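You operate a simulated robot arm through the tools that you are given. There is no shell and no other tool. Be economical: measure what you need, move in short steps, check, and stop when the job is done.

The job below is to be done with a simulated two-armed robot. You get a single attempt, and the scene is never put back.

TASK
Start the yellow-cage bearing in the housing, swing the head over, pump it flush and open the valve.
Fine: hands clear of the ram; the other bearing stays.

Only the result counts: the job must be done as asked and must still hold three seconds after the hand-in. Knocking over, shifting, dropping, spilling or breaking anything else fails it.

THE ROBOT
Two 7-joint arms with two-finger parallel grippers on one trunk, on a base that drives. Base frame: it is fixed to the floor where the robot stands at the start and does not move with it; the origin is under the middle of the robot, x ahead of it, y to its left, z up; the surface under the hand at the start is at about z = 0.85. Units: m, degrees, N and s.
The left shoulder is at the start at [0.05, 0.168, 1.157], the right one opposite. With the tool pointing down near the work surface each hand reaches from about 0.2 to 0.66 m from the robot's upright axis, wherever it stands, measured 20 degrees to its own side. Places, roughly: housing bore [0.4, -0.4, 0.9]; press head [0.5, -0.5, 1]; release valve [0.6, -0.2, 0.9]. Payload 1.57 kg a hand.
Tool frame (each hand has its own): the origin (TCP) lies between the finger pads and is the grasp point; the fingertips stand 0.03 m ahead of it; z points along the fingers, y is the line along which they close. Largest opening 0.08 m; finger width 0.017, thickness 0.012; the body of the gripper, 0.04 by 0.082 m, starts 0.08 m behind the TCP.
Orientation is told as [roll, pitch, yaw] about the base's x, y, z axes, in that order, counted from this pose: with the fingers straight down and closing along the base's y, the tool's x points along the base's -x, its y along +y and its z along -z.

THE INTERFACE
- The arms move only by the tool move_arm. It takes "left_moves", "right_moves" or both (then of equal length, played together; a hand with none holds still); each is a list of rows, each a list of 2 entries, a list of its own where there are three numbers: the shift along the tool's x, y, z in units of 300 mm (1.0 is 300 mm), then the turn, a rotation vector about the tool's x, y, z in units of 120 degrees (1.0 is 120 degrees). In form: [[[x, y, z], [ax, ay, az]], ...]. A call has 1 to 20 rows; each row is the pose to reach, as a shift and turn from the pose commanded when the call began, along the tool's axes at that moment. "left_hand" and "right_hand" are, for a hand that has rows, the gripper command, from -1 (shut) to 1 (fully open), values between in proportion, set as the call begins (left out, the last holds). A call with a number of a shift or a turn outside -1 to 1 is refused whole. A row lasts 0.2 s, in which the tool goes at most 0.05 m and 8.6 degrees; a call with a longer step from one row to the next is refused whole, and so is a gripper value outside its range. A pose out of reach is approached as far as the arm can. The call stops where the force on the tool passes 50 N (or 10 N more than at its start, if that is more) or the arm is blocked; 0.2 s more then pass. Each finger travels about 0.045 m/s and halts on what it meets, pressing with about 30 N; the grip force reading is that of the motor and also rises with nothing between the fingers. The clock runs only during rows and for 0.2 s after the last one: add rows that repeat a pose to give the fingers time. It gives the time, the measured TCP pose, the force on the tool (base axes), the opening and the grip force at its end, in the units of the frame above (readings bear some noise), with the torque about the TCP (base axes, N m) and any sound that the robot's microphone picked up, and new pictures: "pictures" is both (left out), scene, wrist or none (wrist: the cameras of the hands that moved).
- Cameras (640 x 400 px; columns grow to the right, rows downward): "scene" is now at [0.1225, -0.0348, 1.3734]; the picture's right is [-0.40, -0.92, 0.00], its down [-0.47, 0.21, -0.86] and it looks along [0.79, -0.34, -0.52] (base axes); focal length 214 px, centre (320, 200). "left" rides on the left gripper at [0.072, 0.007, -0.122] in its tool frame; the picture's right is [-0.09, 1.00, 0.00], its down [-0.84, -0.08, -0.54] and it looks along [-0.54, -0.05, 0.84] (tool axes); focal length 238 px, centre (320, 200). "right" rides on the right gripper at [0.072, -0.007, -0.122] in its tool frame; the picture's right is [0.09, 1.00, 0.00], its down [-0.84, 0.08, -0.54] and it looks along [-0.54, 0.05, 0.84] (tool axes); focal length 238 px, centre (320, 200). There is no depth. A picture from a camera that has moved, and an enlarged one, comes with that camera's place and axes in the base frame and with its lens.
- raise_lower(by): slides the trunk up (or, below 0, down) by that many m; the arms and the scene camera ride with it, the base frame stays. It gives what a move gives, with no picture.
- base_move(legs): drives the robot by 1 to 6 legs, each [ahead, left, turn to the left] in m, m and degrees, along the robot's own axes; the way and the turn of a leg run together, so that a leg with both is an arc; at most 1.5 m and 180 degrees a leg. The arms and the cameras ride along, it lands a little off, and it stops where it bumps. It gives what a move gives, and a new picture of the scene camera.
- pan_tilt(pan, tilt): turns the head with the scene camera to pan (to the left, within 80 degrees either way) and tilt (down, from -29 to 69), counted from straight ahead of the robot. It gives what a move gives, and a new picture of the scene camera.
- close_up(camera, box): a new picture of the part [left, top, right, bottom] of that camera's present view, enlarged. No time passes.
- finish_job(): hands the job in; it is judged then, once.

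Go step by step. Nothing tells you exact positions but the pictures and the camera data: compare them with the known pose of the tool, close in by small moves and look again before you grip or let go. The budget is 120 turns and 260 pictures, counting those below and the enlarged ones. Unless the task says otherwise, let go and move clear before handing in.

The tools are called after "Emit:" by a JSON object that holds its "api" and its "payload". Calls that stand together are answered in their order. move_arm: Moves the arms, as the interface text tells. Its arguments: {"type":"object","properties":{"left_moves":{"type":"array","items":{"type":"array"}},"left_hand":{"type":"number"},"right_moves":{"type":"array","items":{"type":"array"}},"right_hand":{"type":"number"},"pictures":{"type":"string","enum":["both","scene","wrist","none"]}},"required":[]} The other tools are called the same way: raise_lower (by) slides the trunk up or down; base_move (legs) drives the base; pan_tilt (pan, tilt) turns the head that bears the scene camera; close_up (camera, box) takes an enlarged picture of a part of a camera's view; finish_job () hands the job in.

At the start:

```text
clock: 0.0
left_position: [0.2817, -0.0451, 1.273]
left_ee_rot: [-0.1, 0.0, 0.1]
left_contact_force: [0.2, 0.0, -0.4]
left_ft_torque: [0.0, -0.01, 0.02]
left_finger_gap: 0.0802
left_gripper_force: 0.0
right_position: [0.3366, -0.3983, 1.2263]
right_ee_rot: [0.0, -0.1, 0.1]
right_contact_force: [0.2, 0.2, -0.3]
right_ft_torque: [0.04, -0.03, -0.02]
right_finger_gap: 0.0801
right_gripper_force: 0.1
trunk travel left (down, up): [-0.325, 0.118]
robot x, y, heading: [-0.0009, 0.0018, -0.2]
head pan, tilt: [-23.4, 31.1]
```

scene: 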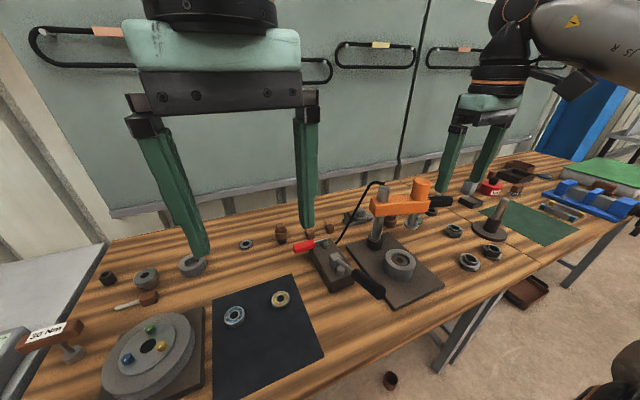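
right: 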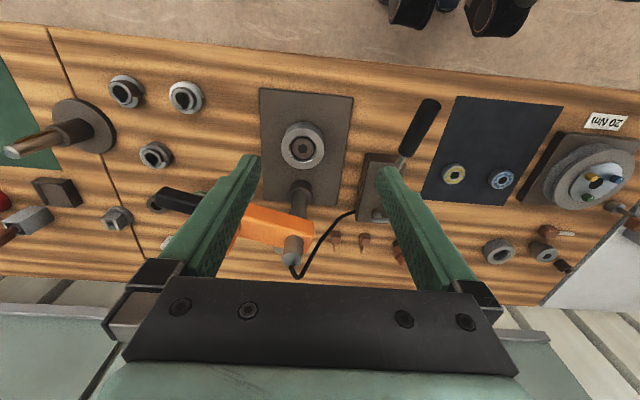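
left: 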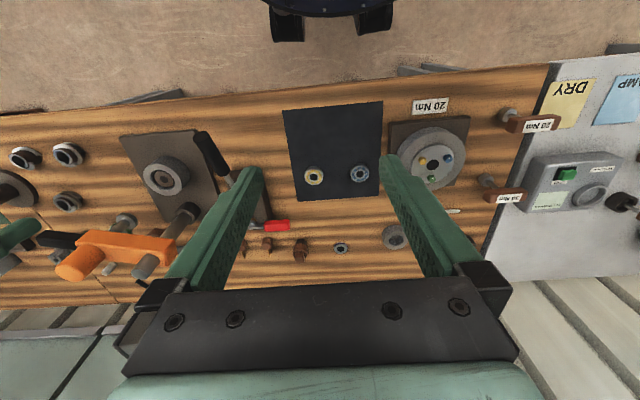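

I see a press with an orange swing head, a pump with a black handle and a red-knobbed valve, and two bearings on a dark mat. I'll look closer at each of them first.

Emit:
{"api": "close_up", "payload": {"camera": "scene", "box": [200, 170, 460, 332]}}

Emit:
{"api": "close_up", "payload": {"camera": "right", "box": [140, 80, 540, 330]}}

Emit:
{"api": "close_up", "payload": {"camera": "left", "box": [30, 90, 430, 340]}}

```text
2.46 times, centred on (330, 251) of scene
camera zoom: at [0.1225, -0.0348, 1.3734], right [-0.4, -0.92, 0.0], down [-0.47, 0.21, -0.86], along [0.79, -0.34, -0.52], focal length 528 px, centre (295, 74)
```

zoom: 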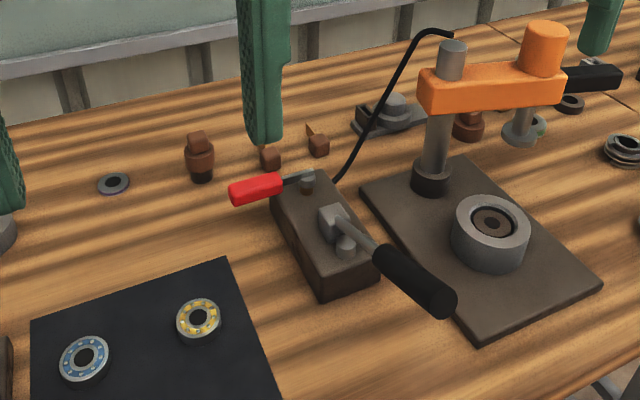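

```text
1.60 times, centred on (340, 205) of right
camera zoom: at [0.265, -0.4043, 1.3494], right [-0.09, 1.0, 0.0], down [0.84, 0.08, 0.54], along [0.54, 0.05, -0.84], focal length 381 px, centre (288, 192)
```

zoom: 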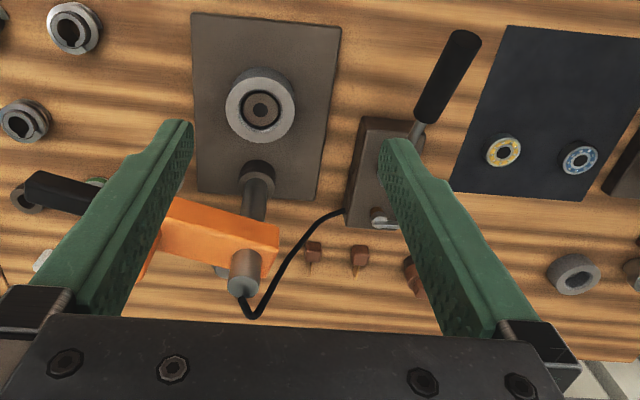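

```text
1.60 times, centred on (230, 215) of left
camera zoom: at [0.211, -0.0371, 1.3953], right [0.09, 1.0, 0.0], down [0.84, -0.08, 0.54], along [0.54, -0.05, -0.84], focal length 381 px, centre (464, 176)
```

zoom: 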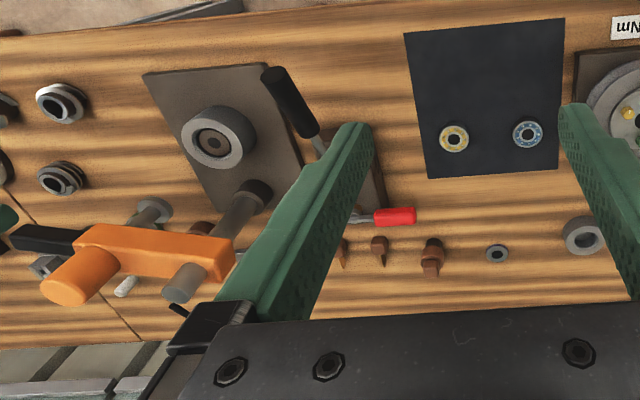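

The pictures agree with each other: yellow bearing about (0.479,-0.077), housing top about (0.432,-0.421,0.905), post about (0.54,-0.42), pump grip along x at y=-0.246, and valve stem about (0.572,-0.245) with its lever along +y. The head handle is far to the right, so I'll check the floor before driving sideways.

Emit:
{"api": "pan_tilt", "payload": {"pan": -60, "tilt": 60}}

```text
clock: 1.0
left_position: [0.2809, -0.0439, 1.2729]
left_ee_rot: [-0.1, 0.1, 0.1]
left_contact_force: [-0.5, -0.1, -0.5]
left_ft_torque: [-0.02, 0.03, -0.01]
left_finger_gap: 0.0801
left_gripper_force: 0.1
right_position: [0.3367, -0.3971, 1.2261]
right_ee_rot: [0.0, 0.0, 0.1]
right_contact_force: [-0.8, 0.5, -0.3]
right_ft_torque: [0.0, 0.01, -0.02]
right_finger_gap: 0.0803
right_gripper_force: 0.0
trunk travel left (down, up): [-0.325, 0.118]
robot x, y, heading: [0.0008, 0.0026, -0.1]
head pan, tilt: [-60.0, 60.0]
camera scene: at [0.0733, -0.0567, 1.333], right [-0.87, -0.5, 0.0], down [-0.43, 0.75, -0.5], along [0.25, -0.43, -0.87], focal length 214 px, centre (320, 200)
```

scene: 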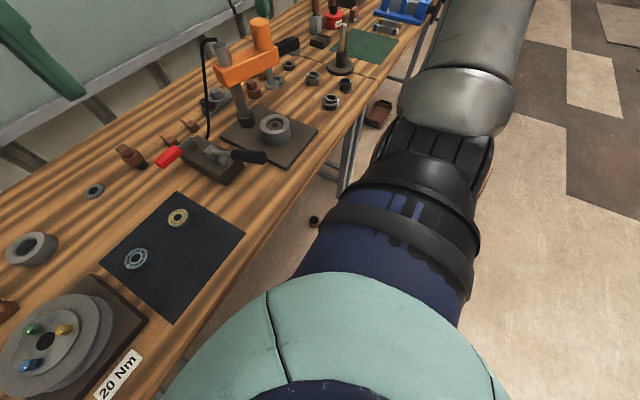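

The floor is clear on the right, and the small brown cap lies under the table at x≈0.42. I'll drive 0.2 m to the right.

Emit:
{"api": "base_move", "payload": {"legs": [[0, -0.2, 0]]}}

Emit:
{"api": "pan_tilt", "payload": {"pan": -8, "tilt": 42}}

```text
clock: 3.4
left_position: [0.2808, -0.2436, 1.2729]
left_ee_rot: [-0.2, 0.1, 0.2]
left_contact_force: [0.8, -0.7, 0.7]
left_ft_torque: [0.02, -0.01, -0.01]
left_finger_gap: 0.0801
left_gripper_force: 0.0
right_position: [0.3367, -0.5958, 1.2269]
right_ee_rot: [0.1, 0.0, 0.1]
right_contact_force: [1.0, 0.0, 0.0]
right_ft_torque: [-0.02, -0.02, 0.02]
right_finger_gap: 0.0797
right_gripper_force: 0.0
trunk travel left (down, up): [-0.325, 0.118]
robot x, y, heading: [-0.001, -0.2017, 0.0]
head pan, tilt: [-60.0, 60.0]
camera scene: at [0.0734, -0.2551, 1.333], right [-0.87, -0.5, 0.0], down [-0.43, 0.75, -0.5], along [0.25, -0.43, -0.87], focal length 214 px, centre (320, 200)
```

scene: 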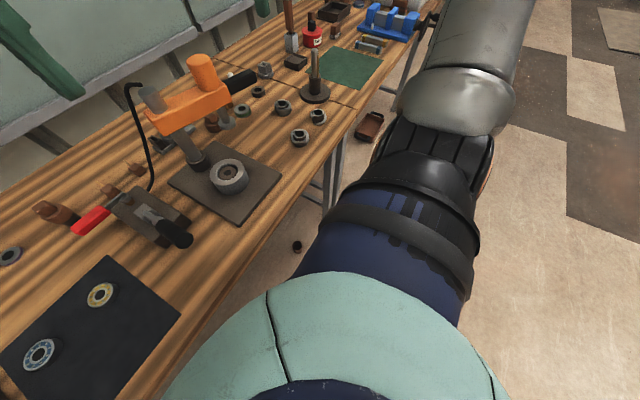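

```text
clock: 4.6
left_position: [0.2816, -0.2426, 1.2727]
left_ee_rot: [-0.1, 0.1, 0.1]
left_contact_force: [-0.6, 0.5, 0.1]
left_ft_torque: [0.02, 0.01, 0.01]
left_finger_gap: 0.08
left_gripper_force: 0.0
right_position: [0.3375, -0.5964, 1.2259]
right_ee_rot: [0.0, 0.0, 0.2]
right_contact_force: [-0.4, 0.1, -0.6]
right_ft_torque: [0.02, -0.01, 0.0]
right_finger_gap: 0.0804
right_gripper_force: 0.2
trunk travel left (down, up): [-0.325, 0.118]
robot x, y, heading: [-0.0011, -0.1958, 0.3]
head pan, tilt: [-8.0, 42.0]
camera scene: at [0.1228, -0.2088, 1.3568], right [-0.14, -0.99, 0.0], down [-0.66, 0.09, -0.74], along [0.74, -0.1, -0.67], focal length 214 px, centre (320, 200)
```

scene: 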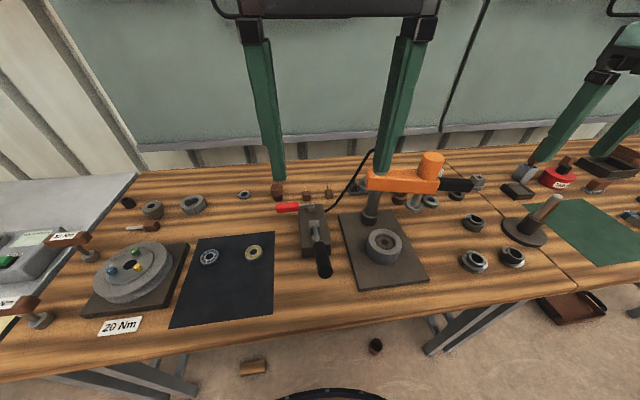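

The table is well in reach now. The left hand will take the bearing, so I'm moving it above it at z≈1.0.

Emit:
{"api": "move_arm", "payload": {"left_moves": [[[-0.08, 0.07, 0.11], [0, 0, 0]], [[-0.16, 0.14, 0.22], [0, 0, 0]], [[-0.24, 0.205, 0.33], [0, 0, 0]], [[-0.32, 0.27, 0.44], [0, 0, 0]], [[-0.4, 0.34, 0.55], [0, 0, 0]], [[-0.48, 0.41, 0.66], [0, 0, 0]], [[-0.56, 0.48, 0.77], [0, 0, 0]], [[-0.62, 0.52, 0.85], [0, 0, 0]], [[-0.658, 0.552, 0.909], [0, 0, 0]], [[-0.658, 0.552, 0.909], [0, 0, 0]]], "left_hand": 1, "pictures": "both"}}

```text
clock: 6.8
left_position: [0.4781, -0.0771, 0.9995]
left_ee_rot: [-0.1, 0.0, 0.1]
left_contact_force: [-1.3, -0.3, -0.8]
left_ft_torque: [0.03, 0.02, -0.03]
left_finger_gap: 0.0804
left_gripper_force: 0.1
right_position: [0.3377, -0.5959, 1.2261]
right_ee_rot: [0.0, 0.0, 0.2]
right_contact_force: [0.6, 0.3, 0.1]
right_ft_torque: [-0.02, -0.02, 0.0]
right_finger_gap: 0.08
right_gripper_force: 0.0
trunk travel left (down, up): [-0.325, 0.118]
robot x, y, heading: [-0.0013, -0.1969, 0.0]
head pan, tilt: [-8.0, 42.0]
camera scene: at [0.1228, -0.2089, 1.3568], right [-0.14, -0.99, 0.0], down [-0.66, 0.09, -0.74], along [0.74, -0.1, -0.67], focal length 214 px, centre (320, 200)
camera left: at [0.4086, -0.0698, 1.1213], right [0.09, 1.0, 0.0], down [0.84, -0.07, 0.54], along [0.54, -0.05, -0.84], focal length 238 px, centre (320, 200)
```

scene: 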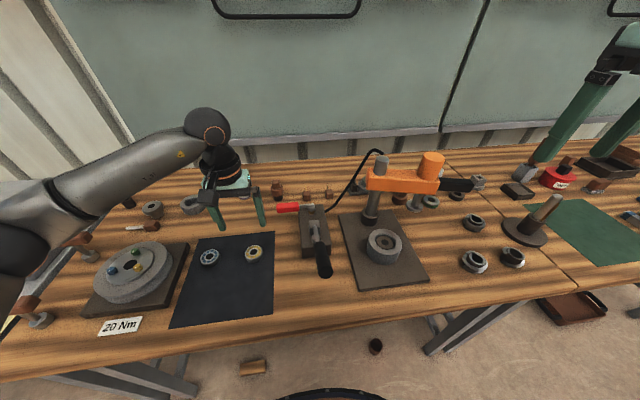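
left: 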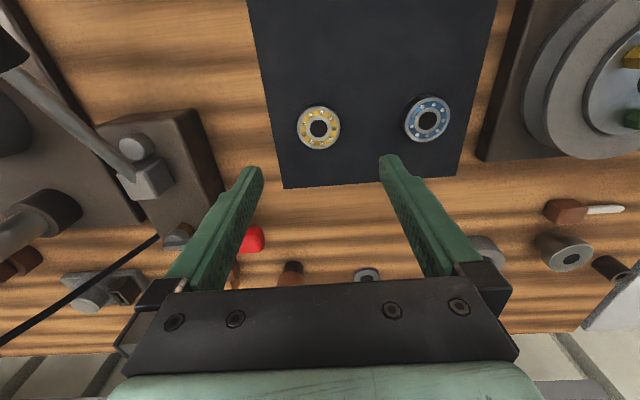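

The bearing is at about (0.480,-0.078), and I get an outer diameter near 0.046. I'll zoom in to judge its height.

Emit:
{"api": "close_up", "payload": {"camera": "left", "box": [270, 90, 370, 160]}}

Emit:
{"api": "close_up", "payload": {"camera": "scene", "box": [190, 225, 290, 285]}}

Emit:
{"api": "close_up", "payload": {"camera": "scene", "box": [340, 190, 440, 290]}}

```text
5.71 times, centred on (320, 125) of left
camera zoom: at [0.4086, -0.0698, 1.1213], right [0.09, 1.0, 0.0], down [0.84, -0.07, 0.54], along [0.54, -0.05, -0.84], focal length 1362 px, centre (320, 629)
```

zoom: 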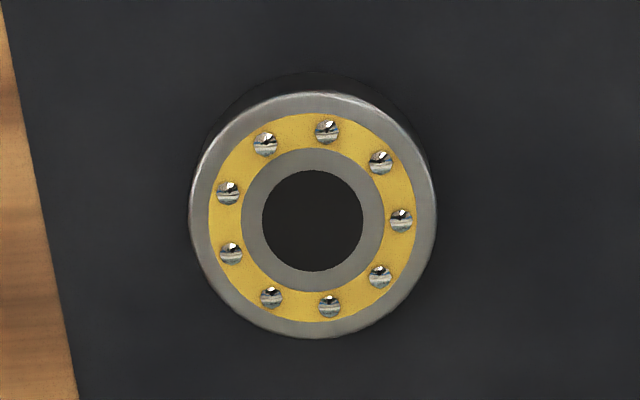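

```text
6.40 times, centred on (240, 255) of scene
camera zoom: at [0.1228, -0.2089, 1.3568], right [-0.14, -0.99, 0.0], down [-0.66, 0.09, -0.74], along [0.74, -0.1, -0.67], focal length 1373 px, centre (832, -152)
```

zoom: 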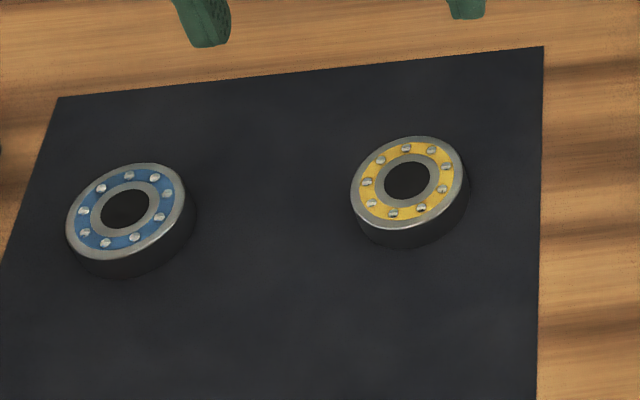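

```text
4.00 times, centred on (390, 240) of scene
camera zoom: at [0.1228, -0.2089, 1.3568], right [-0.14, -0.99, 0.0], down [-0.66, 0.09, -0.74], along [0.74, -0.1, -0.67], focal length 858 px, centre (40, 40)
```

zoom: 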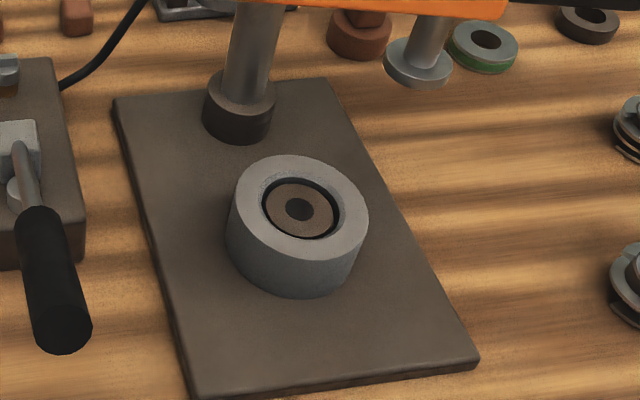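

The bearing is about 46 mm across and 15 mm high, and the bore has a lead-in of about 50 mm. I'm going down so the fingertips reach mid-height of the bearing.

Emit:
{"api": "move_arm", "payload": {"left_moves": [[[-0.003, -0.002, 0.1], [0, 0, 0]], [[-0.0067, -0.0033, 0.2], [0, 0, 0]], [[-0.0067, -0.0033, 0.29], [0, 0, 0]], [[-0.0067, -0.0033, 0.34], [0, 0, 0]], [[-0.0067, -0.0033, 0.365], [0, 0, 0]], [[-0.0067, -0.0033, 0.365], [0, 0, 0]]], "pictures": "both"}}

Emit:
{"api": "close_up", "payload": {"camera": "scene", "box": [190, 205, 310, 285]}}

```text
clock: 8.2
left_position: [0.4798, -0.0778, 0.8897]
left_ee_rot: [-0.1, 0.0, 0.2]
left_contact_force: [-0.9, 0.1, -0.3]
left_ft_torque: [0.01, 0.0, 0.0]
left_finger_gap: 0.0801
left_gripper_force: 0.0
right_position: [0.337, -0.596, 1.226]
right_ee_rot: [-0.1, 0.1, 0.2]
right_contact_force: [-0.6, 0.3, -0.2]
right_ft_torque: [0.01, -0.02, 0.01]
right_finger_gap: 0.0799
right_gripper_force: 0.1
trunk travel left (down, up): [-0.325, 0.118]
robot x, y, heading: [0.0008, -0.198, 0.3]
head pan, tilt: [-8.0, 42.0]
camera scene: at [0.1228, -0.2088, 1.3568], right [-0.14, -0.99, 0.0], down [-0.66, 0.09, -0.74], along [0.74, -0.1, -0.67], focal length 214 px, centre (320, 200)
camera left: at [0.4096, -0.0699, 1.012], right [0.09, 1.0, 0.0], down [0.84, -0.07, 0.54], along [0.54, -0.05, -0.84], focal length 238 px, centre (320, 200)
```

scene: 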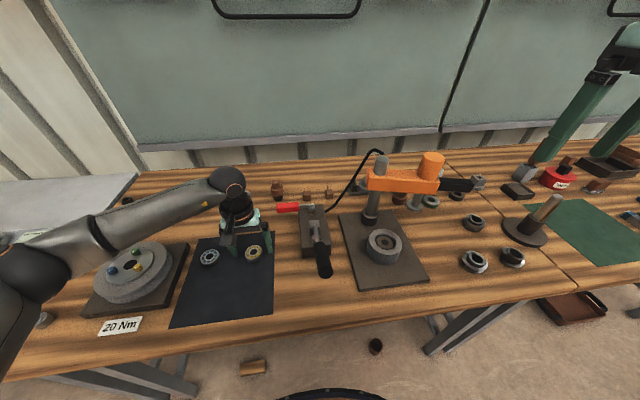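
left: 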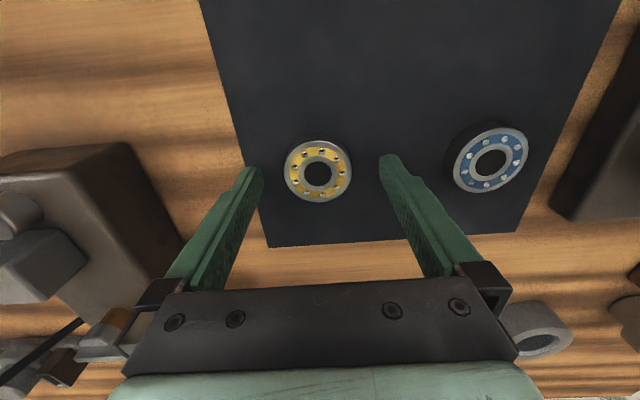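

```text
5.00 times, centred on (250, 245) of scene
camera zoom: at [0.1228, -0.2088, 1.3568], right [-0.14, -0.99, 0.0], down [-0.66, 0.09, -0.74], along [0.74, -0.1, -0.67], focal length 1072 px, centre (670, -25)
```

zoom: 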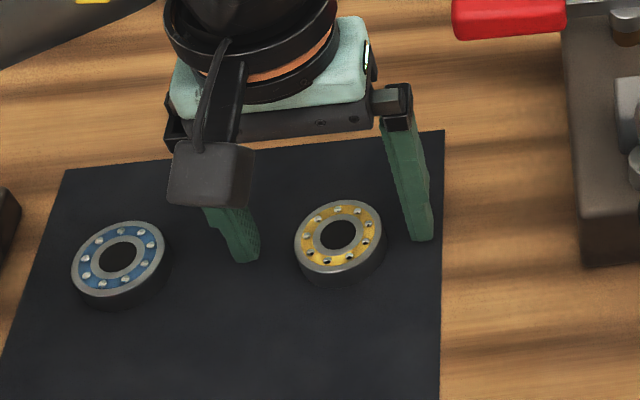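

The fingers are centred on the bearing, so I'm closing them.

Emit:
{"api": "move_arm", "payload": {"left_moves": [[[0, 0, 0], [0, 0, 0]], [[0, 0, 0], [0, 0, 0]], [[0, 0, 0], [0, 0, 0]], [[0, 0, 0], [0, 0, 0]], [[0, 0, 0], [0, 0, 0]]], "left_hand": -1, "pictures": "wrist"}}

```text
clock: 9.4
left_position: [0.4795, -0.0771, 0.8899]
left_ee_rot: [-0.2, 0.0, 0.2]
left_contact_force: [-0.1, 0.7, -0.6]
left_ft_torque: [-0.01, -0.01, 0.01]
left_finger_gap: 0.0456
left_gripper_force: 30.3
right_position: [0.3378, -0.5955, 1.2263]
right_ee_rot: [0.0, 0.0, 0.2]
right_contact_force: [0.5, 0.3, 0.0]
right_ft_torque: [-0.01, 0.01, 0.01]
right_finger_gap: 0.0799
right_gripper_force: 0.0
trunk travel left (down, up): [-0.325, 0.118]
robot x, y, heading: [0.003, -0.1986, 0.0]
head pan, tilt: [-8.0, 42.0]
camera left: at [0.4096, -0.07, 1.0123], right [0.09, 1.0, 0.0], down [0.84, -0.07, 0.54], along [0.54, -0.05, -0.84], focal length 238 px, centre (320, 200)
```

left: 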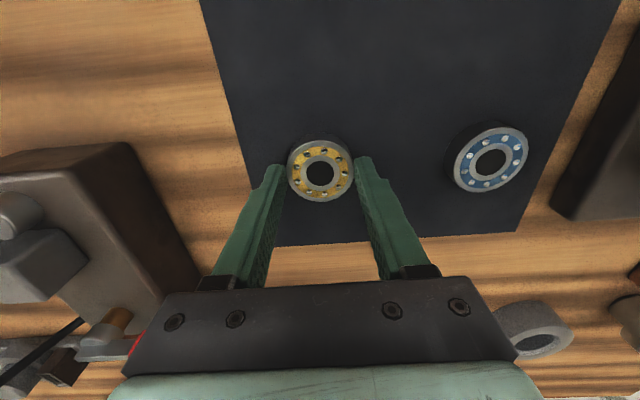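

Gripped at a 45.6 mm gap. Next I'll lift it, pull back in x and go halfway over, with the right hand moving further out.

Emit:
{"api": "move_arm", "payload": {"left_moves": [[[0, 0, -0.1], [0, 0, 0]], [[0, 0, -0.25], [0, 0, 0]], [[0, 0, -0.4], [0, 0, 0]], [[0.06, -0.06, -0.53], [0, 0, 0]], [[0.13, -0.18, -0.6], [0, 0, 0]], [[0.2, -0.31, -0.6], [0, 0, 0]], [[0.267, -0.44, -0.6], [0, 0, 0]], [[0.267, -0.577, -0.6], [0, 0, 0]], [[0.267, -0.577, -0.6], [0, 0, 0]]], "right_moves": [[[0, -0.05, 0], [0, 0, 0]], [[0, -0.12, 0], [0, 0, 0]], [[0, -0.2, 0], [0, 0, 0]], [[0, -0.28, 0], [0, 0, 0]], [[0, -0.33, 0], [0, 0, 0]], [[0, -0.33, 0], [0, 0, 0]], [[0, -0.33, 0], [0, 0, 0]], [[0, -0.33, 0], [0, 0, 0]], [[0, -0.33, 0], [0, 0, 0]]], "pictures": "both"}}

```text
clock: 11.4
left_position: [0.4028, -0.2516, 1.07]
left_ee_rot: [-0.1, 0.0, 0.2]
left_contact_force: [0.6, 0.1, -0.3]
left_ft_torque: [0.0, -0.01, 0.02]
left_finger_gap: 0.0
left_gripper_force: 21.8
right_position: [0.3376, -0.6711, 1.2165]
right_ee_rot: [0.0, 0.0, 0.0]
right_contact_force: [0.9, 0.0, 1.0]
right_ft_torque: [0.01, 0.02, -0.03]
right_finger_gap: 0.08
right_gripper_force: 0.1
right hand out of reach, approached as far as the arm can: row 4, 5, 6, 7, 8, 9
trunk travel left (down, up): [-0.325, 0.118]
robot x, y, heading: [-0.0021, -0.1974, 0.2]
head pan, tilt: [-8.0, 42.0]
camera scene: at [0.1228, -0.2083, 1.3568], right [-0.14, -0.99, 0.0], down [-0.66, 0.09, -0.74], along [0.74, -0.1, -0.67], focal length 214 px, centre (320, 200)
camera right: at [0.2634, -0.678, 1.3397], right [-0.09, 1.0, 0.0], down [0.84, 0.08, 0.54], along [0.54, 0.05, -0.84], focal length 238 px, centre (320, 200)
camera left: at [0.3324, -0.2426, 1.1923], right [0.09, 1.0, 0.0], down [0.84, -0.07, 0.54], along [0.54, -0.05, -0.84], focal length 238 px, centre (320, 200)
```

scene: 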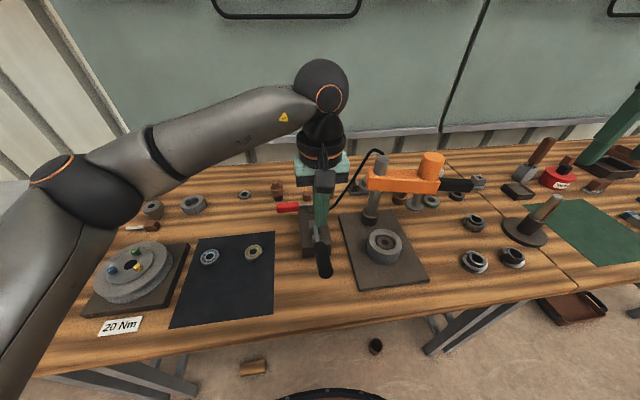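
right: 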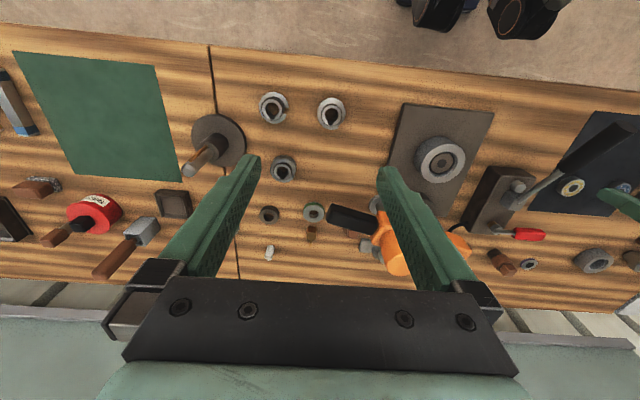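
left: 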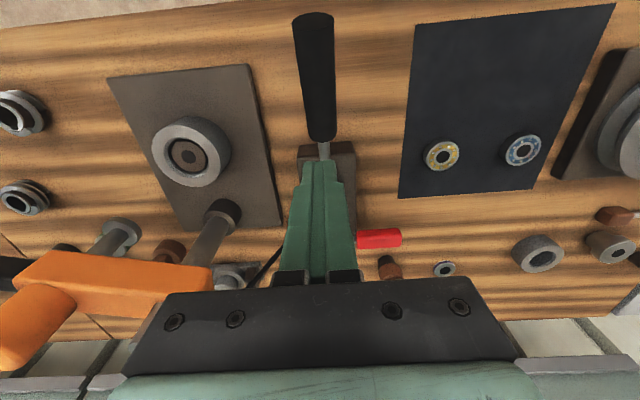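

The bearing slipped out because the tips only held its upper edge. It still sits at the same spot on the mat, so I'm going back for a lower grip.

Emit:
{"api": "move_arm", "payload": {"left_moves": [[[-0.06, 0.12, 0], [0, 0, 0]], [[-0.12, 0.24, 0], [0, 0, 0]], [[-0.18, 0.36, 0], [0, 0, 0]], [[-0.23, 0.48, 0.03], [0, 0, 0]], [[-0.257, 0.58, 0.1], [0, 0, 0]], [[-0.257, 0.58, 0.22], [0, 0, 0]], [[-0.257, 0.58, 0.34], [0, 0, 0]], [[-0.257, 0.58, 0.46], [0, 0, 0]], [[-0.257, 0.58, 0.55], [0, 0, 0]], [[-0.257, 0.58, 0.6], [0, 0, 0]], [[-0.257, 0.58, 0.617], [0, 0, 0]], [[-0.257, 0.58, 0.617], [0, 0, 0]]], "left_hand": 1, "pictures": "wrist"}}

Emit:
{"api": "close_up", "payload": {"camera": "scene", "box": [220, 220, 290, 270]}}

```text
clock: 14.0
left_position: [0.4772, -0.078, 0.8857]
left_ee_rot: [-0.1, 0.1, 0.1]
left_contact_force: [-0.9, 0.6, -0.2]
left_ft_torque: [-0.01, -0.02, 0.01]
left_finger_gap: 0.08
left_gripper_force: 0.1
right_position: [0.3347, -0.6727, 1.217]
right_ee_rot: [-0.1, 0.0, 0.1]
right_contact_force: [0.2, 0.2, -0.1]
right_ft_torque: [-0.02, -0.01, -0.03]
right_finger_gap: 0.0798
right_gripper_force: 0.0
trunk travel left (down, up): [-0.325, 0.118]
robot x, y, heading: [0.0013, -0.1996, 0.2]
head pan, tilt: [-8.0, 42.0]
camera left: at [0.4076, -0.0699, 1.0072], right [0.09, 1.0, 0.0], down [0.84, -0.07, 0.54], along [0.54, -0.05, -0.84], focal length 238 px, centre (320, 200)
```

left: 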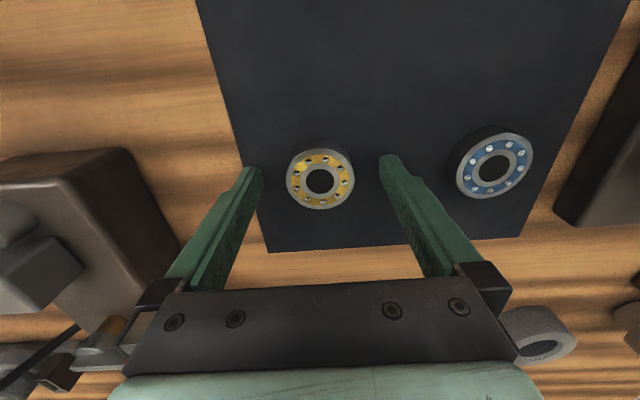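

```text
8.00 times, centred on (255, 245) of scene
camera zoom: at [0.1228, -0.2087, 1.3568], right [-0.14, -0.99, 0.0], down [-0.66, 0.09, -0.74], along [0.74, -0.1, -0.67], focal length 1716 px, centre (840, -160)
```

zoom: 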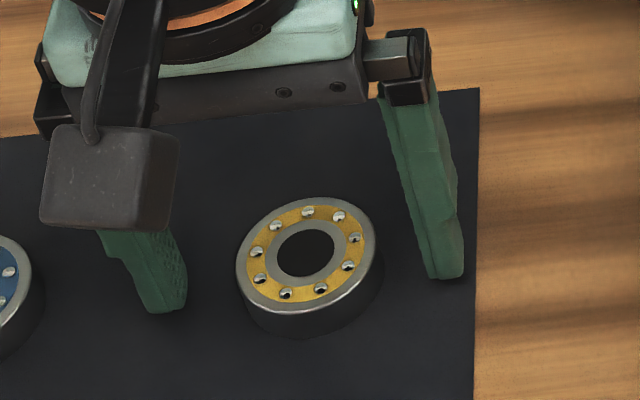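

The bearing centre is at about (0.4815,-0.077). I'll nudge forward 4 mm, go down 3 mm, then grip.

Emit:
{"api": "move_arm", "payload": {"left_moves": [[[-0.013, 0.003, 0.005], [0, 0, 0]], [[-0.014, 0.003, 0.011], [0, 0, 0]], [[-0.014, 0.003, 0.011], [0, 0, 0]]], "pictures": "none"}}

Emit:
{"api": "move_arm", "payload": {"left_moves": [[[0, 0, 0], [0, 0, 0]], [[0, 0, 0], [0, 0, 0]], [[0, 0, 0], [0, 0, 0]], [[0, 0, 0], [0, 0, 0]], [[0, 0, 0], [0, 0, 0]], [[0, 0, -0.01], [0, 0, 0]], [[0, 0, -0.03], [0, 0, 0]], [[0, 0, -0.06], [0, 0, 0]], [[0, 0, -0.1], [0, 0, 0]], [[0, 0, -0.1], [0, 0, 0]]], "left_hand": -1, "pictures": "wrist"}}

Emit:
{"api": "close_up", "payload": {"camera": "scene", "box": [220, 200, 290, 270]}}

```text
clock: 14.8
left_position: [0.4814, -0.0757, 0.8817]
left_ee_rot: [-0.1, 0.0, 0.1]
left_contact_force: [-0.2, 0.0, 0.3]
left_ft_torque: [0.02, 0.03, 0.02]
left_finger_gap: 0.0801
left_gripper_force: 0.0
right_position: [0.3338, -0.6727, 1.2162]
right_ee_rot: [-0.1, -0.1, 0.1]
right_contact_force: [1.3, 0.0, 0.8]
right_ft_torque: [0.02, 0.03, 0.02]
right_finger_gap: 0.0801
right_gripper_force: 0.2
trunk travel left (down, up): [-0.325, 0.118]
robot x, y, heading: [0.0005, -0.1977, 0.0]
head pan, tilt: [-8.0, 42.0]
```

```text
clock: 17.0
left_position: [0.4828, -0.0772, 0.9116]
left_ee_rot: [-0.1, 0.1, 0.0]
left_contact_force: [0.4, 0.5, -1.7]
left_ft_torque: [0.01, -0.01, 0.01]
left_finger_gap: 0.0456
left_gripper_force: 29.7
right_position: [0.3361, -0.6716, 1.2177]
right_ee_rot: [-0.1, 0.0, 0.0]
right_contact_force: [-0.1, 0.2, 0.7]
right_ft_torque: [0.01, -0.02, -0.03]
right_finger_gap: 0.08
right_gripper_force: 0.0
trunk travel left (down, up): [-0.325, 0.118]
robot x, y, heading: [0.0008, -0.1979, -0.1]
head pan, tilt: [-8.0, 42.0]
camera left: at [0.4118, -0.0683, 1.0336], right [0.09, 1.0, 0.0], down [0.84, -0.07, 0.54], along [0.54, -0.05, -0.84], focal length 238 px, centre (320, 200)
```

left: 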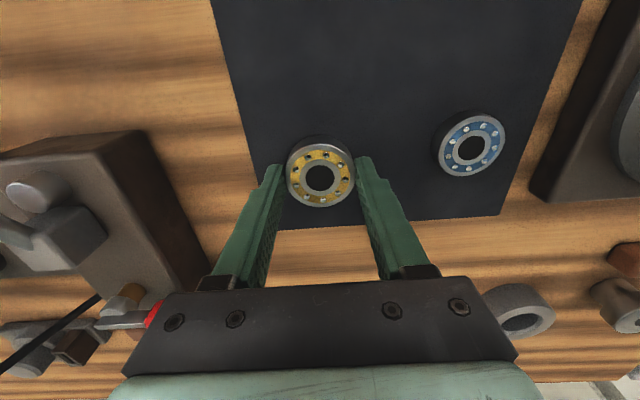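

```text
5.71 times, centred on (255, 235) of scene
camera zoom: at [0.1229, -0.2087, 1.3568], right [-0.14, -0.99, 0.0], down [-0.66, 0.09, -0.74], along [0.74, -0.1, -0.67], focal length 1226 px, centre (691, 0)
```

zoom: 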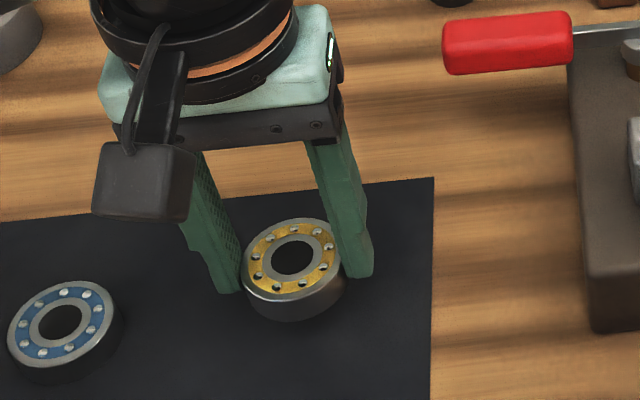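

The bearing is off the mat this time. I'll carry it slowly over the pump to the front of the housing.

Emit:
{"api": "move_arm", "payload": {"left_moves": [[[0, 0, -0.1], [0, 0, 0]], [[0, 0, -0.2], [0, 0, 0]], [[0.04, 0, -0.3], [0, 0, 0]], [[0.09, -0.03, -0.4], [0, 0, 0]], [[0.15, -0.1, -0.48], [0, 0, 0]], [[0.2, -0.2, -0.53], [0, 0, 0]], [[0.24, -0.31, -0.53], [0, 0, 0]], [[0.277, -0.42, -0.53], [0, 0, 0]], [[0.277, -0.54, -0.53], [0, 0, 0]], [[0.277, -0.66, -0.53], [0, 0, 0]], [[0.277, -0.78, -0.53], [0, 0, 0]], [[0.277, -0.89, -0.53], [0, 0, 0]], [[0.277, -0.976, -0.53], [0, 0, 0]], [[0.277, -0.976, -0.53], [0, 0, 0]]], "pictures": "both"}}

```text
clock: 20.0
left_position: [0.4001, -0.361, 1.0718]
left_ee_rot: [-0.2, -0.1, 0.0]
left_contact_force: [0.0, 0.2, -0.9]
left_ft_torque: [-0.01, -0.02, -0.02]
left_finger_gap: 0.0456
left_gripper_force: 30.2
left hand out of reach, approached as far as the arm can: row 13, 14
right_position: [0.3366, -0.672, 1.2159]
right_ee_rot: [0.0, 0.0, 0.0]
right_contact_force: [-0.4, 0.9, 0.1]
right_ft_torque: [-0.02, 0.02, 0.02]
right_finger_gap: 0.0799
right_gripper_force: 0.0
trunk travel left (down, up): [-0.325, 0.118]
robot x, y, heading: [-0.0003, -0.1979, 0.0]
head pan, tilt: [-8.0, 42.0]
camera scene: at [0.1229, -0.2089, 1.3568], right [-0.14, -0.99, 0.0], down [-0.66, 0.09, -0.74], along [0.74, -0.1, -0.67], focal length 214 px, centre (320, 200)
camera left: at [0.3296, -0.354, 1.1928], right [0.09, 1.0, 0.0], down [0.84, -0.07, 0.54], along [0.54, -0.05, -0.84], focal length 238 px, centre (320, 200)
```

scene: 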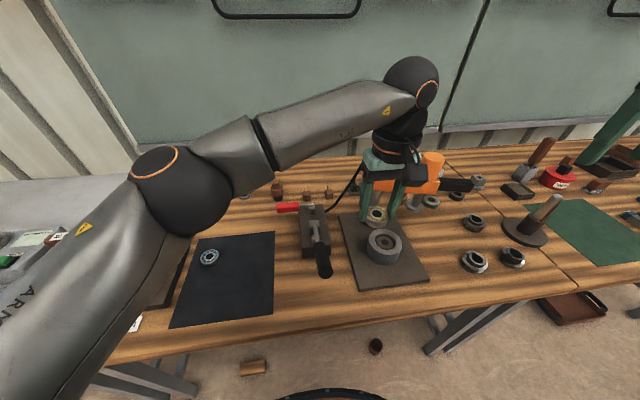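
left: 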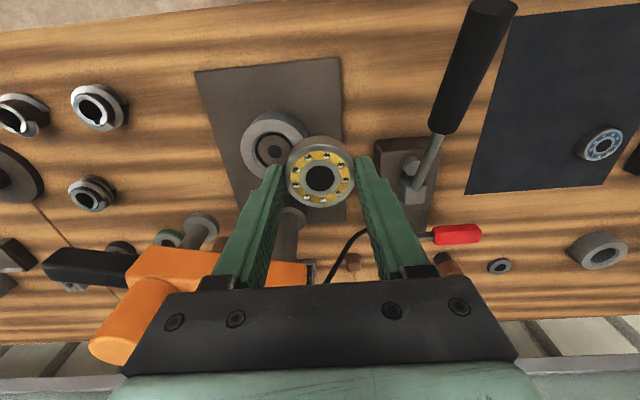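

The left arm is near its limit here, so I'll pull the hand back a little and drive another 0.1 m to the right.

Emit:
{"api": "move_arm", "payload": {"left_moves": [[[0.08, 0.07, 0], [0, 0, 0]], [[0.16, 0.16, 0], [0, 0, 0]], [[0.2, 0.2, 0], [0, 0, 0]], [[0.2, 0.2, 0], [0, 0, 0]]], "pictures": "none"}}

Emit:
{"api": "base_move", "payload": {"legs": [[0, -0.1, 0]]}}

```text
clock: 21.0
left_position: [0.3384, -0.3006, 1.0703]
left_ee_rot: [0.0, 0.0, 0.1]
left_contact_force: [0.4, -0.2, -0.8]
left_ft_torque: [-0.03, -0.04, 0.01]
left_finger_gap: 0.0455
left_gripper_force: 30.5
right_position: [0.3354, -0.6719, 1.2159]
right_ee_rot: [-0.1, 0.0, 0.0]
right_contact_force: [-0.3, 0.1, 0.4]
right_ft_torque: [0.04, 0.01, -0.01]
right_finger_gap: 0.08
right_gripper_force: 0.0
trunk travel left (down, up): [-0.325, 0.118]
robot x, y, heading: [0.0001, -0.1992, 0.0]
head pan, tilt: [-8.0, 42.0]
```

```text
clock: 22.6
left_position: [0.3395, -0.4025, 1.0704]
left_ee_rot: [-0.1, 0.0, 0.3]
left_contact_force: [-0.2, -0.3, -1.2]
left_ft_torque: [0.05, -0.01, 0.02]
left_finger_gap: 0.0457
left_gripper_force: 29.5
right_position: [0.3362, -0.7737, 1.2162]
right_ee_rot: [-0.1, 0.0, 0.1]
right_contact_force: [-0.6, 0.6, -0.7]
right_ft_torque: [0.01, 0.01, 0.0]
right_finger_gap: 0.0802
right_gripper_force: 0.0
trunk travel left (down, up): [-0.325, 0.118]
robot x, y, heading: [0.0002, -0.2988, 0.1]
head pan, tilt: [-8.0, 42.0]
camera scene: at [0.1231, -0.3105, 1.3568], right [-0.14, -0.99, 0.0], down [-0.66, 0.09, -0.74], along [0.74, -0.1, -0.67], focal length 214 px, centre (320, 200)
```

scene: 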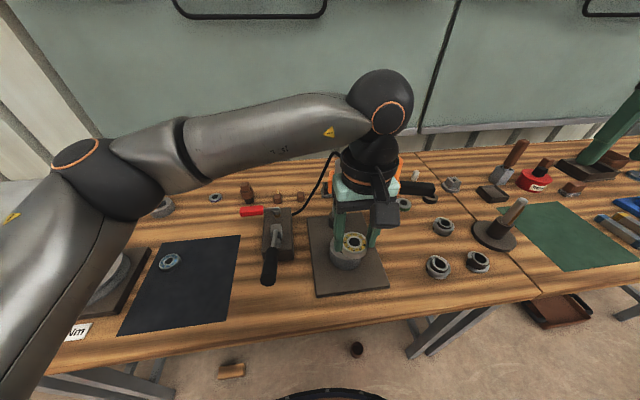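

Now I'll lower to z≈0.985 just in front of the bore and look.

Emit:
{"api": "move_arm", "payload": {"left_moves": [[[-0.03, 0, 0.07], [0, 0, 0]], [[-0.06, -0.01, 0.14], [0, 0, 0]], [[-0.1, -0.03, 0.21], [0, 0, 0]], [[-0.133, -0.04, 0.283], [0, 0, 0]], [[-0.133, -0.04, 0.283], [0, 0, 0]]], "pictures": "both"}}

Emit:
{"api": "close_up", "payload": {"camera": "left", "box": [240, 80, 400, 200]}}

Emit:
{"api": "close_up", "payload": {"camera": "scene", "box": [300, 190, 420, 300]}}

```text
clock: 23.8
left_position: [0.3792, -0.4146, 0.9859]
left_ee_rot: [-0.1, 0.0, 0.2]
left_contact_force: [-0.1, -0.7, -1.2]
left_ft_torque: [0.02, 0.02, -0.03]
left_finger_gap: 0.0457
left_gripper_force: 30.2
right_position: [0.3363, -0.7731, 1.2158]
right_ee_rot: [-0.1, 0.0, 0.1]
right_contact_force: [0.6, 0.1, -0.6]
right_ft_torque: [0.0, -0.04, 0.0]
right_finger_gap: 0.0799
right_gripper_force: 0.0
trunk travel left (down, up): [-0.325, 0.118]
robot x, y, heading: [0.0018, -0.2997, 0.1]
head pan, tilt: [-8.0, 42.0]
camera scene: at [0.123, -0.3101, 1.3568], right [-0.14, -0.99, 0.0], down [-0.66, 0.09, -0.74], along [0.74, -0.1, -0.67], focal length 214 px, centre (320, 200)
camera left: at [0.3081, -0.4071, 1.1076], right [0.09, 1.0, 0.0], down [0.84, -0.07, 0.54], along [0.54, -0.05, -0.84], focal length 238 px, centre (320, 200)
```

scene: 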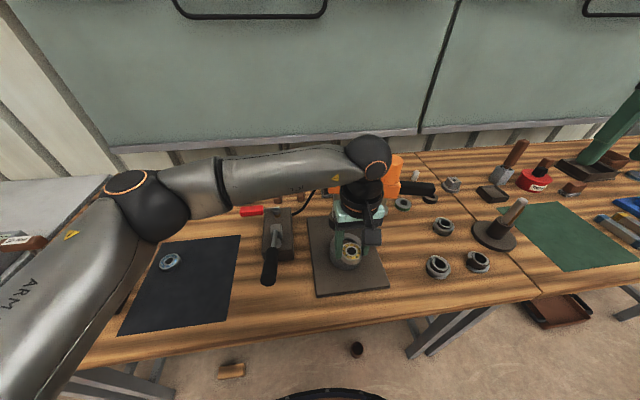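
left: 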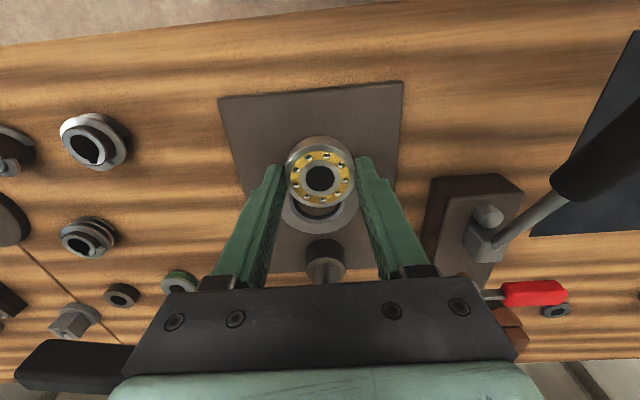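

```text
3.33 times, centred on (320, 140) of left
camera zoom: at [0.3081, -0.4071, 1.1076], right [0.09, 1.0, 0.0], down [0.84, -0.07, 0.54], along [0.54, -0.05, -0.84], focal length 794 px, centre (320, 400)
```

zoom: 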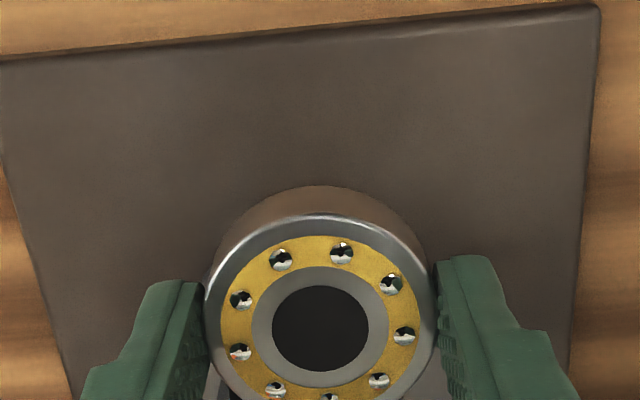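

```text
3.64 times, centred on (360, 245) of scene
camera zoom: at [0.123, -0.3101, 1.3568], right [-0.14, -0.99, 0.0], down [-0.66, 0.09, -0.74], along [0.74, -0.1, -0.67], focal length 780 px, centre (174, 36)
```

zoom: 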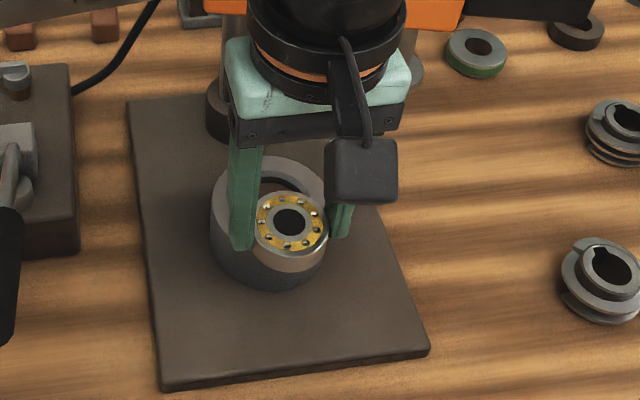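

The bearing is just in front of the bore. I'll move it over the centre at about (0.434,-0.421), 15 mm above, and compare the two rims.

Emit:
{"api": "move_arm", "payload": {"left_moves": [[[-0.08, -0.01, 0.03], [0, 0, 0]], [[-0.15, -0.02, 0.06], [0, 0, 0]], [[-0.183, -0.02, 0.1], [0, 0, 0]], [[-0.183, -0.02, 0.1], [0, 0, 0]]], "pictures": "none"}}

Emit:
{"api": "close_up", "payload": {"camera": "left", "box": [240, 110, 400, 230]}}

Emit:
{"api": "close_up", "payload": {"camera": "scene", "box": [310, 210, 390, 280]}}

Emit:
{"api": "close_up", "payload": {"camera": "right", "box": [400, 50, 640, 200]}}

```text
clock: 24.8
left_position: [0.4337, -0.4214, 0.955]
left_ee_rot: [-0.1, 0.0, 0.2]
left_contact_force: [-0.3, -0.4, -1.1]
left_ft_torque: [0.03, 0.02, 0.0]
left_finger_gap: 0.0456
left_gripper_force: 30.1
right_position: [0.3369, -0.774, 1.2169]
right_ee_rot: [-0.1, 0.0, 0.2]
right_contact_force: [0.2, 0.8, -0.5]
right_ft_torque: [-0.01, 0.0, -0.02]
right_finger_gap: 0.0801
right_gripper_force: 0.1
trunk travel left (down, up): [-0.325, 0.118]
robot x, y, heading: [-0.0017, -0.2977, 0.1]
head pan, tilt: [-8.0, 42.0]
```

```text
3.33 times, centred on (320, 170) of left
camera zoom: at [0.3635, -0.413, 1.0777], right [0.09, 1.0, 0.0], down [0.84, -0.07, 0.54], along [0.54, -0.05, -0.84], focal length 794 px, centre (320, 300)
```

zoom: 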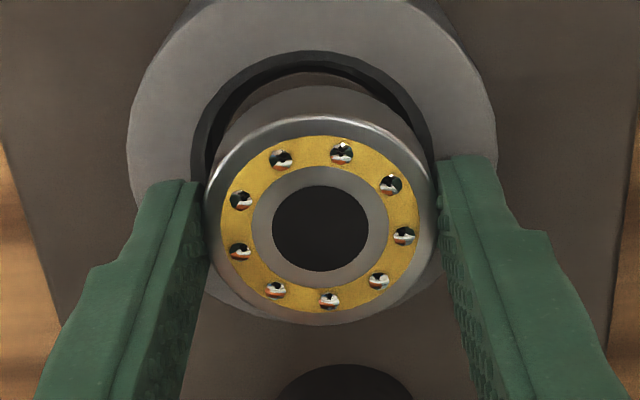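

```text
5.71 times, centred on (350, 245) of scene
camera zoom: at [0.123, -0.3101, 1.3568], right [-0.14, -0.99, 0.0], down [-0.66, 0.09, -0.74], along [0.74, -0.1, -0.67], focal length 1226 px, centre (149, -57)
```

zoom: 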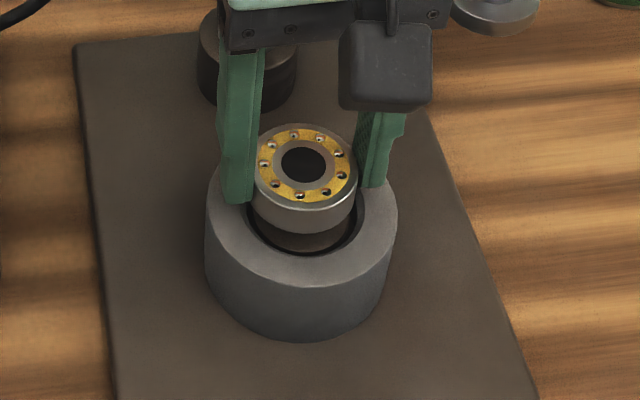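

```text
2.67 times, centred on (520, 125) of right
camera zoom: at [0.2641, -0.7796, 1.3396], right [-0.09, 1.0, 0.0], down [0.84, 0.08, 0.54], along [0.54, 0.05, -0.84], focal length 636 px, centre (-213, 400)
```

zoom: 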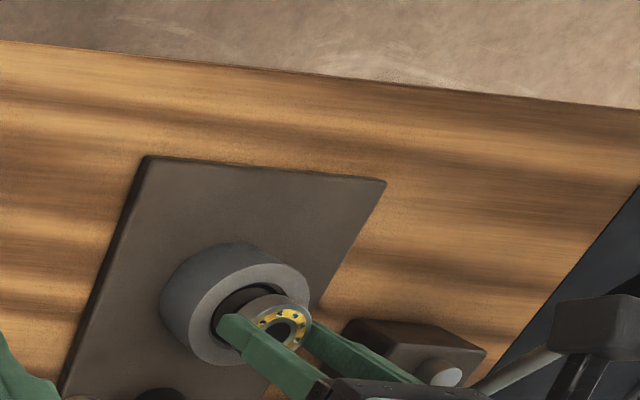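

By both cameras, the bearing is about 3 mm short in x and 1 mm off in y. I'll correct that, lower 8 mm and re-check.

Emit:
{"api": "move_arm", "payload": {"left_moves": [[[-0.01, -0.003, 0], [0, 0, 0]], [[-0.01, -0.003, 0.015], [0, 0, 0]], [[-0.01, -0.003, 0.027], [0, 0, 0]], [[-0.01, -0.003, 0.027], [0, 0, 0]]], "pictures": "none"}}

Emit:
{"api": "close_up", "payload": {"camera": "left", "box": [240, 110, 400, 230]}}

Emit:
{"api": "close_up", "payload": {"camera": "scene", "box": [310, 210, 390, 280]}}

```text
clock: 25.8
left_position: [0.4379, -0.4203, 0.9464]
left_ee_rot: [0.0, 0.0, 0.2]
left_contact_force: [-0.3, -1.0, -2.0]
left_ft_torque: [0.05, 0.01, 0.02]
left_finger_gap: 0.0457
left_gripper_force: 29.9
right_position: [0.3359, -0.7744, 1.2169]
right_ee_rot: [-0.1, 0.0, 0.1]
right_contact_force: [0.4, -0.2, -0.8]
right_ft_torque: [0.0, 0.01, 0.03]
right_finger_gap: 0.08
right_gripper_force: 0.2
trunk travel left (down, up): [-0.325, 0.118]
robot x, y, heading: [0.0018, -0.3004, 0.2]
head pan, tilt: [-8.0, 42.0]
```

```text
3.33 times, centred on (320, 170) of left
camera zoom: at [0.3669, -0.4128, 1.0695], right [0.09, 1.0, 0.0], down [0.84, -0.07, 0.54], along [0.54, -0.05, -0.84], focal length 794 px, centre (320, 300)
```

zoom: 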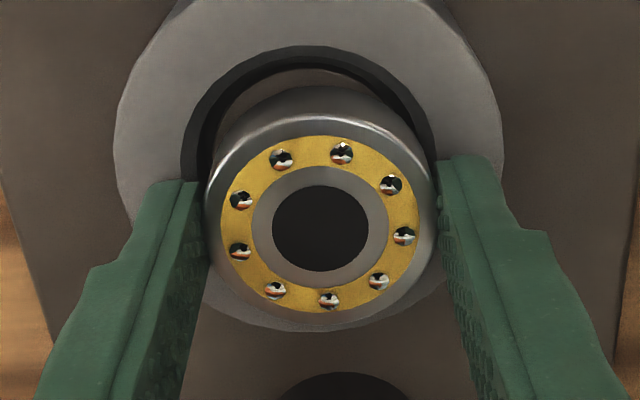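

```text
5.71 times, centred on (350, 245) of scene
camera zoom: at [0.1231, -0.3101, 1.3568], right [-0.14, -0.99, 0.0], down [-0.66, 0.09, -0.74], along [0.74, -0.1, -0.67], focal length 1226 px, centre (149, -57)
```

zoom: 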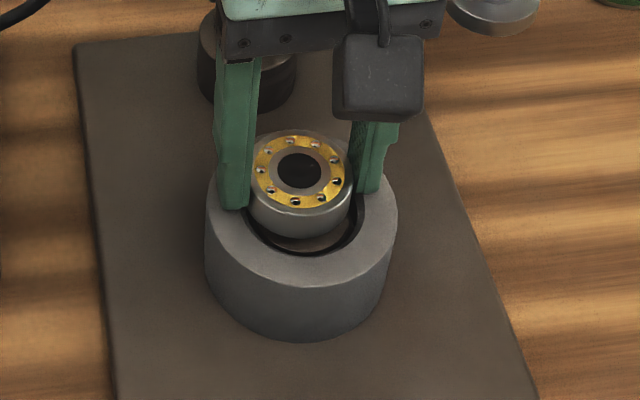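

The x position looks right now, but the two cameras disagree on y by 1–2 mm. I'll zoom in more to settle it.

Emit:
{"api": "close_up", "payload": {"camera": "scene", "box": [340, 226, 384, 262]}}

Emit:
{"api": "close_up", "payload": {"camera": "left", "box": [258, 90, 382, 215]}}

```text
11.11 times, centred on (362, 244) of scene
camera zoom: at [0.1231, -0.3101, 1.3568], right [-0.14, -0.99, 0.0], down [-0.66, 0.09, -0.74], along [0.74, -0.1, -0.67], focal length 2383 px, centre (-147, -289)
```

zoom: 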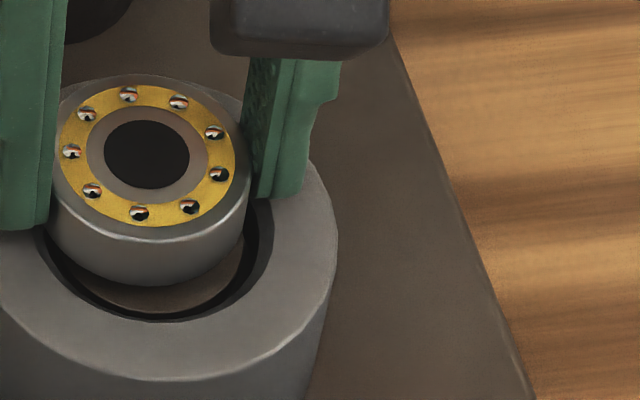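

```text
3.20 times, centred on (320, 152) of left
camera zoom: at [0.3669, -0.4128, 1.0695], right [0.09, 1.0, 0.0], down [0.84, -0.07, 0.54], along [0.54, -0.05, -0.84], focal length 763 px, centre (320, 352)
```

zoom: 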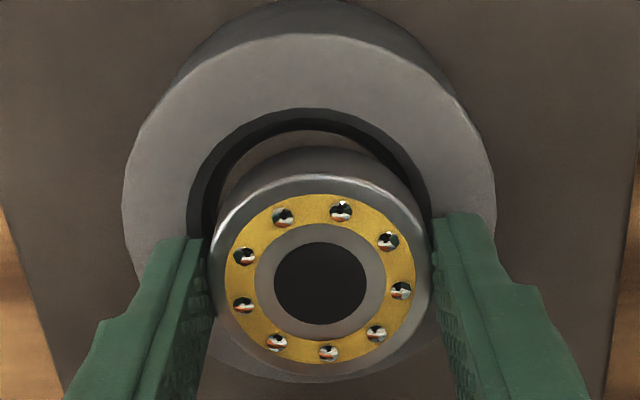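

Both zooms now agree that the bearing must go about 1.5 mm toward -y and 1 mm back. I'll apply that and lower it gently to contact.

Emit:
{"api": "move_arm", "payload": {"left_moves": [[[0.003, -0.005, 0], [0, 0, 0]], [[0.003, -0.005, 0.007], [0, 0, 0]], [[0.003, -0.005, 0.014], [0, 0, 0]], [[0.003, -0.005, 0.02], [0, 0, 0]], [[0.003, -0.005, 0.02], [0, 0, 0]]], "pictures": "none"}}

Emit:
{"api": "close_up", "payload": {"camera": "scene", "box": [330, 222, 382, 264]}}

```text
clock: 27.0
left_position: [0.4365, -0.422, 0.9406]
left_ee_rot: [-0.1, -0.1, 0.2]
left_contact_force: [0.5, -0.1, -1.7]
left_ft_torque: [0.01, -0.01, -0.01]
left_finger_gap: 0.0454
left_gripper_force: 29.8
right_position: [0.3373, -0.774, 1.2159]
right_ee_rot: [-0.1, 0.0, 0.1]
right_contact_force: [0.3, 0.7, 0.8]
right_ft_torque: [0.0, 0.01, 0.01]
right_finger_gap: 0.0802
right_gripper_force: 0.0
trunk travel left (down, up): [-0.325, 0.118]
robot x, y, heading: [0.0012, -0.2972, 0.3]
head pan, tilt: [-8.0, 42.0]
```

```text
9.52 times, centred on (356, 243) of scene
camera zoom: at [0.1231, -0.3101, 1.3568], right [-0.14, -0.99, 0.0], down [-0.66, 0.09, -0.74], along [0.74, -0.1, -0.67], focal length 2043 px, centre (-23, -210)
```

zoom: 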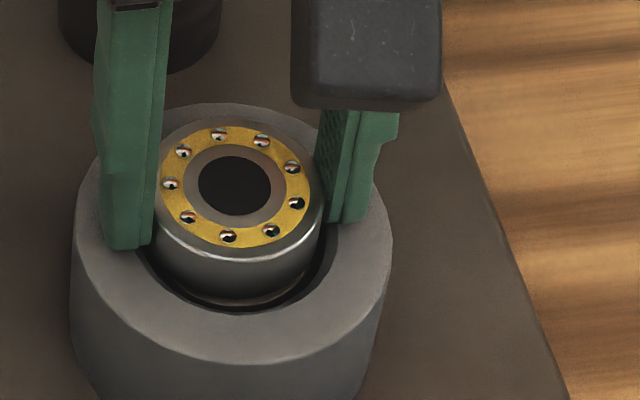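

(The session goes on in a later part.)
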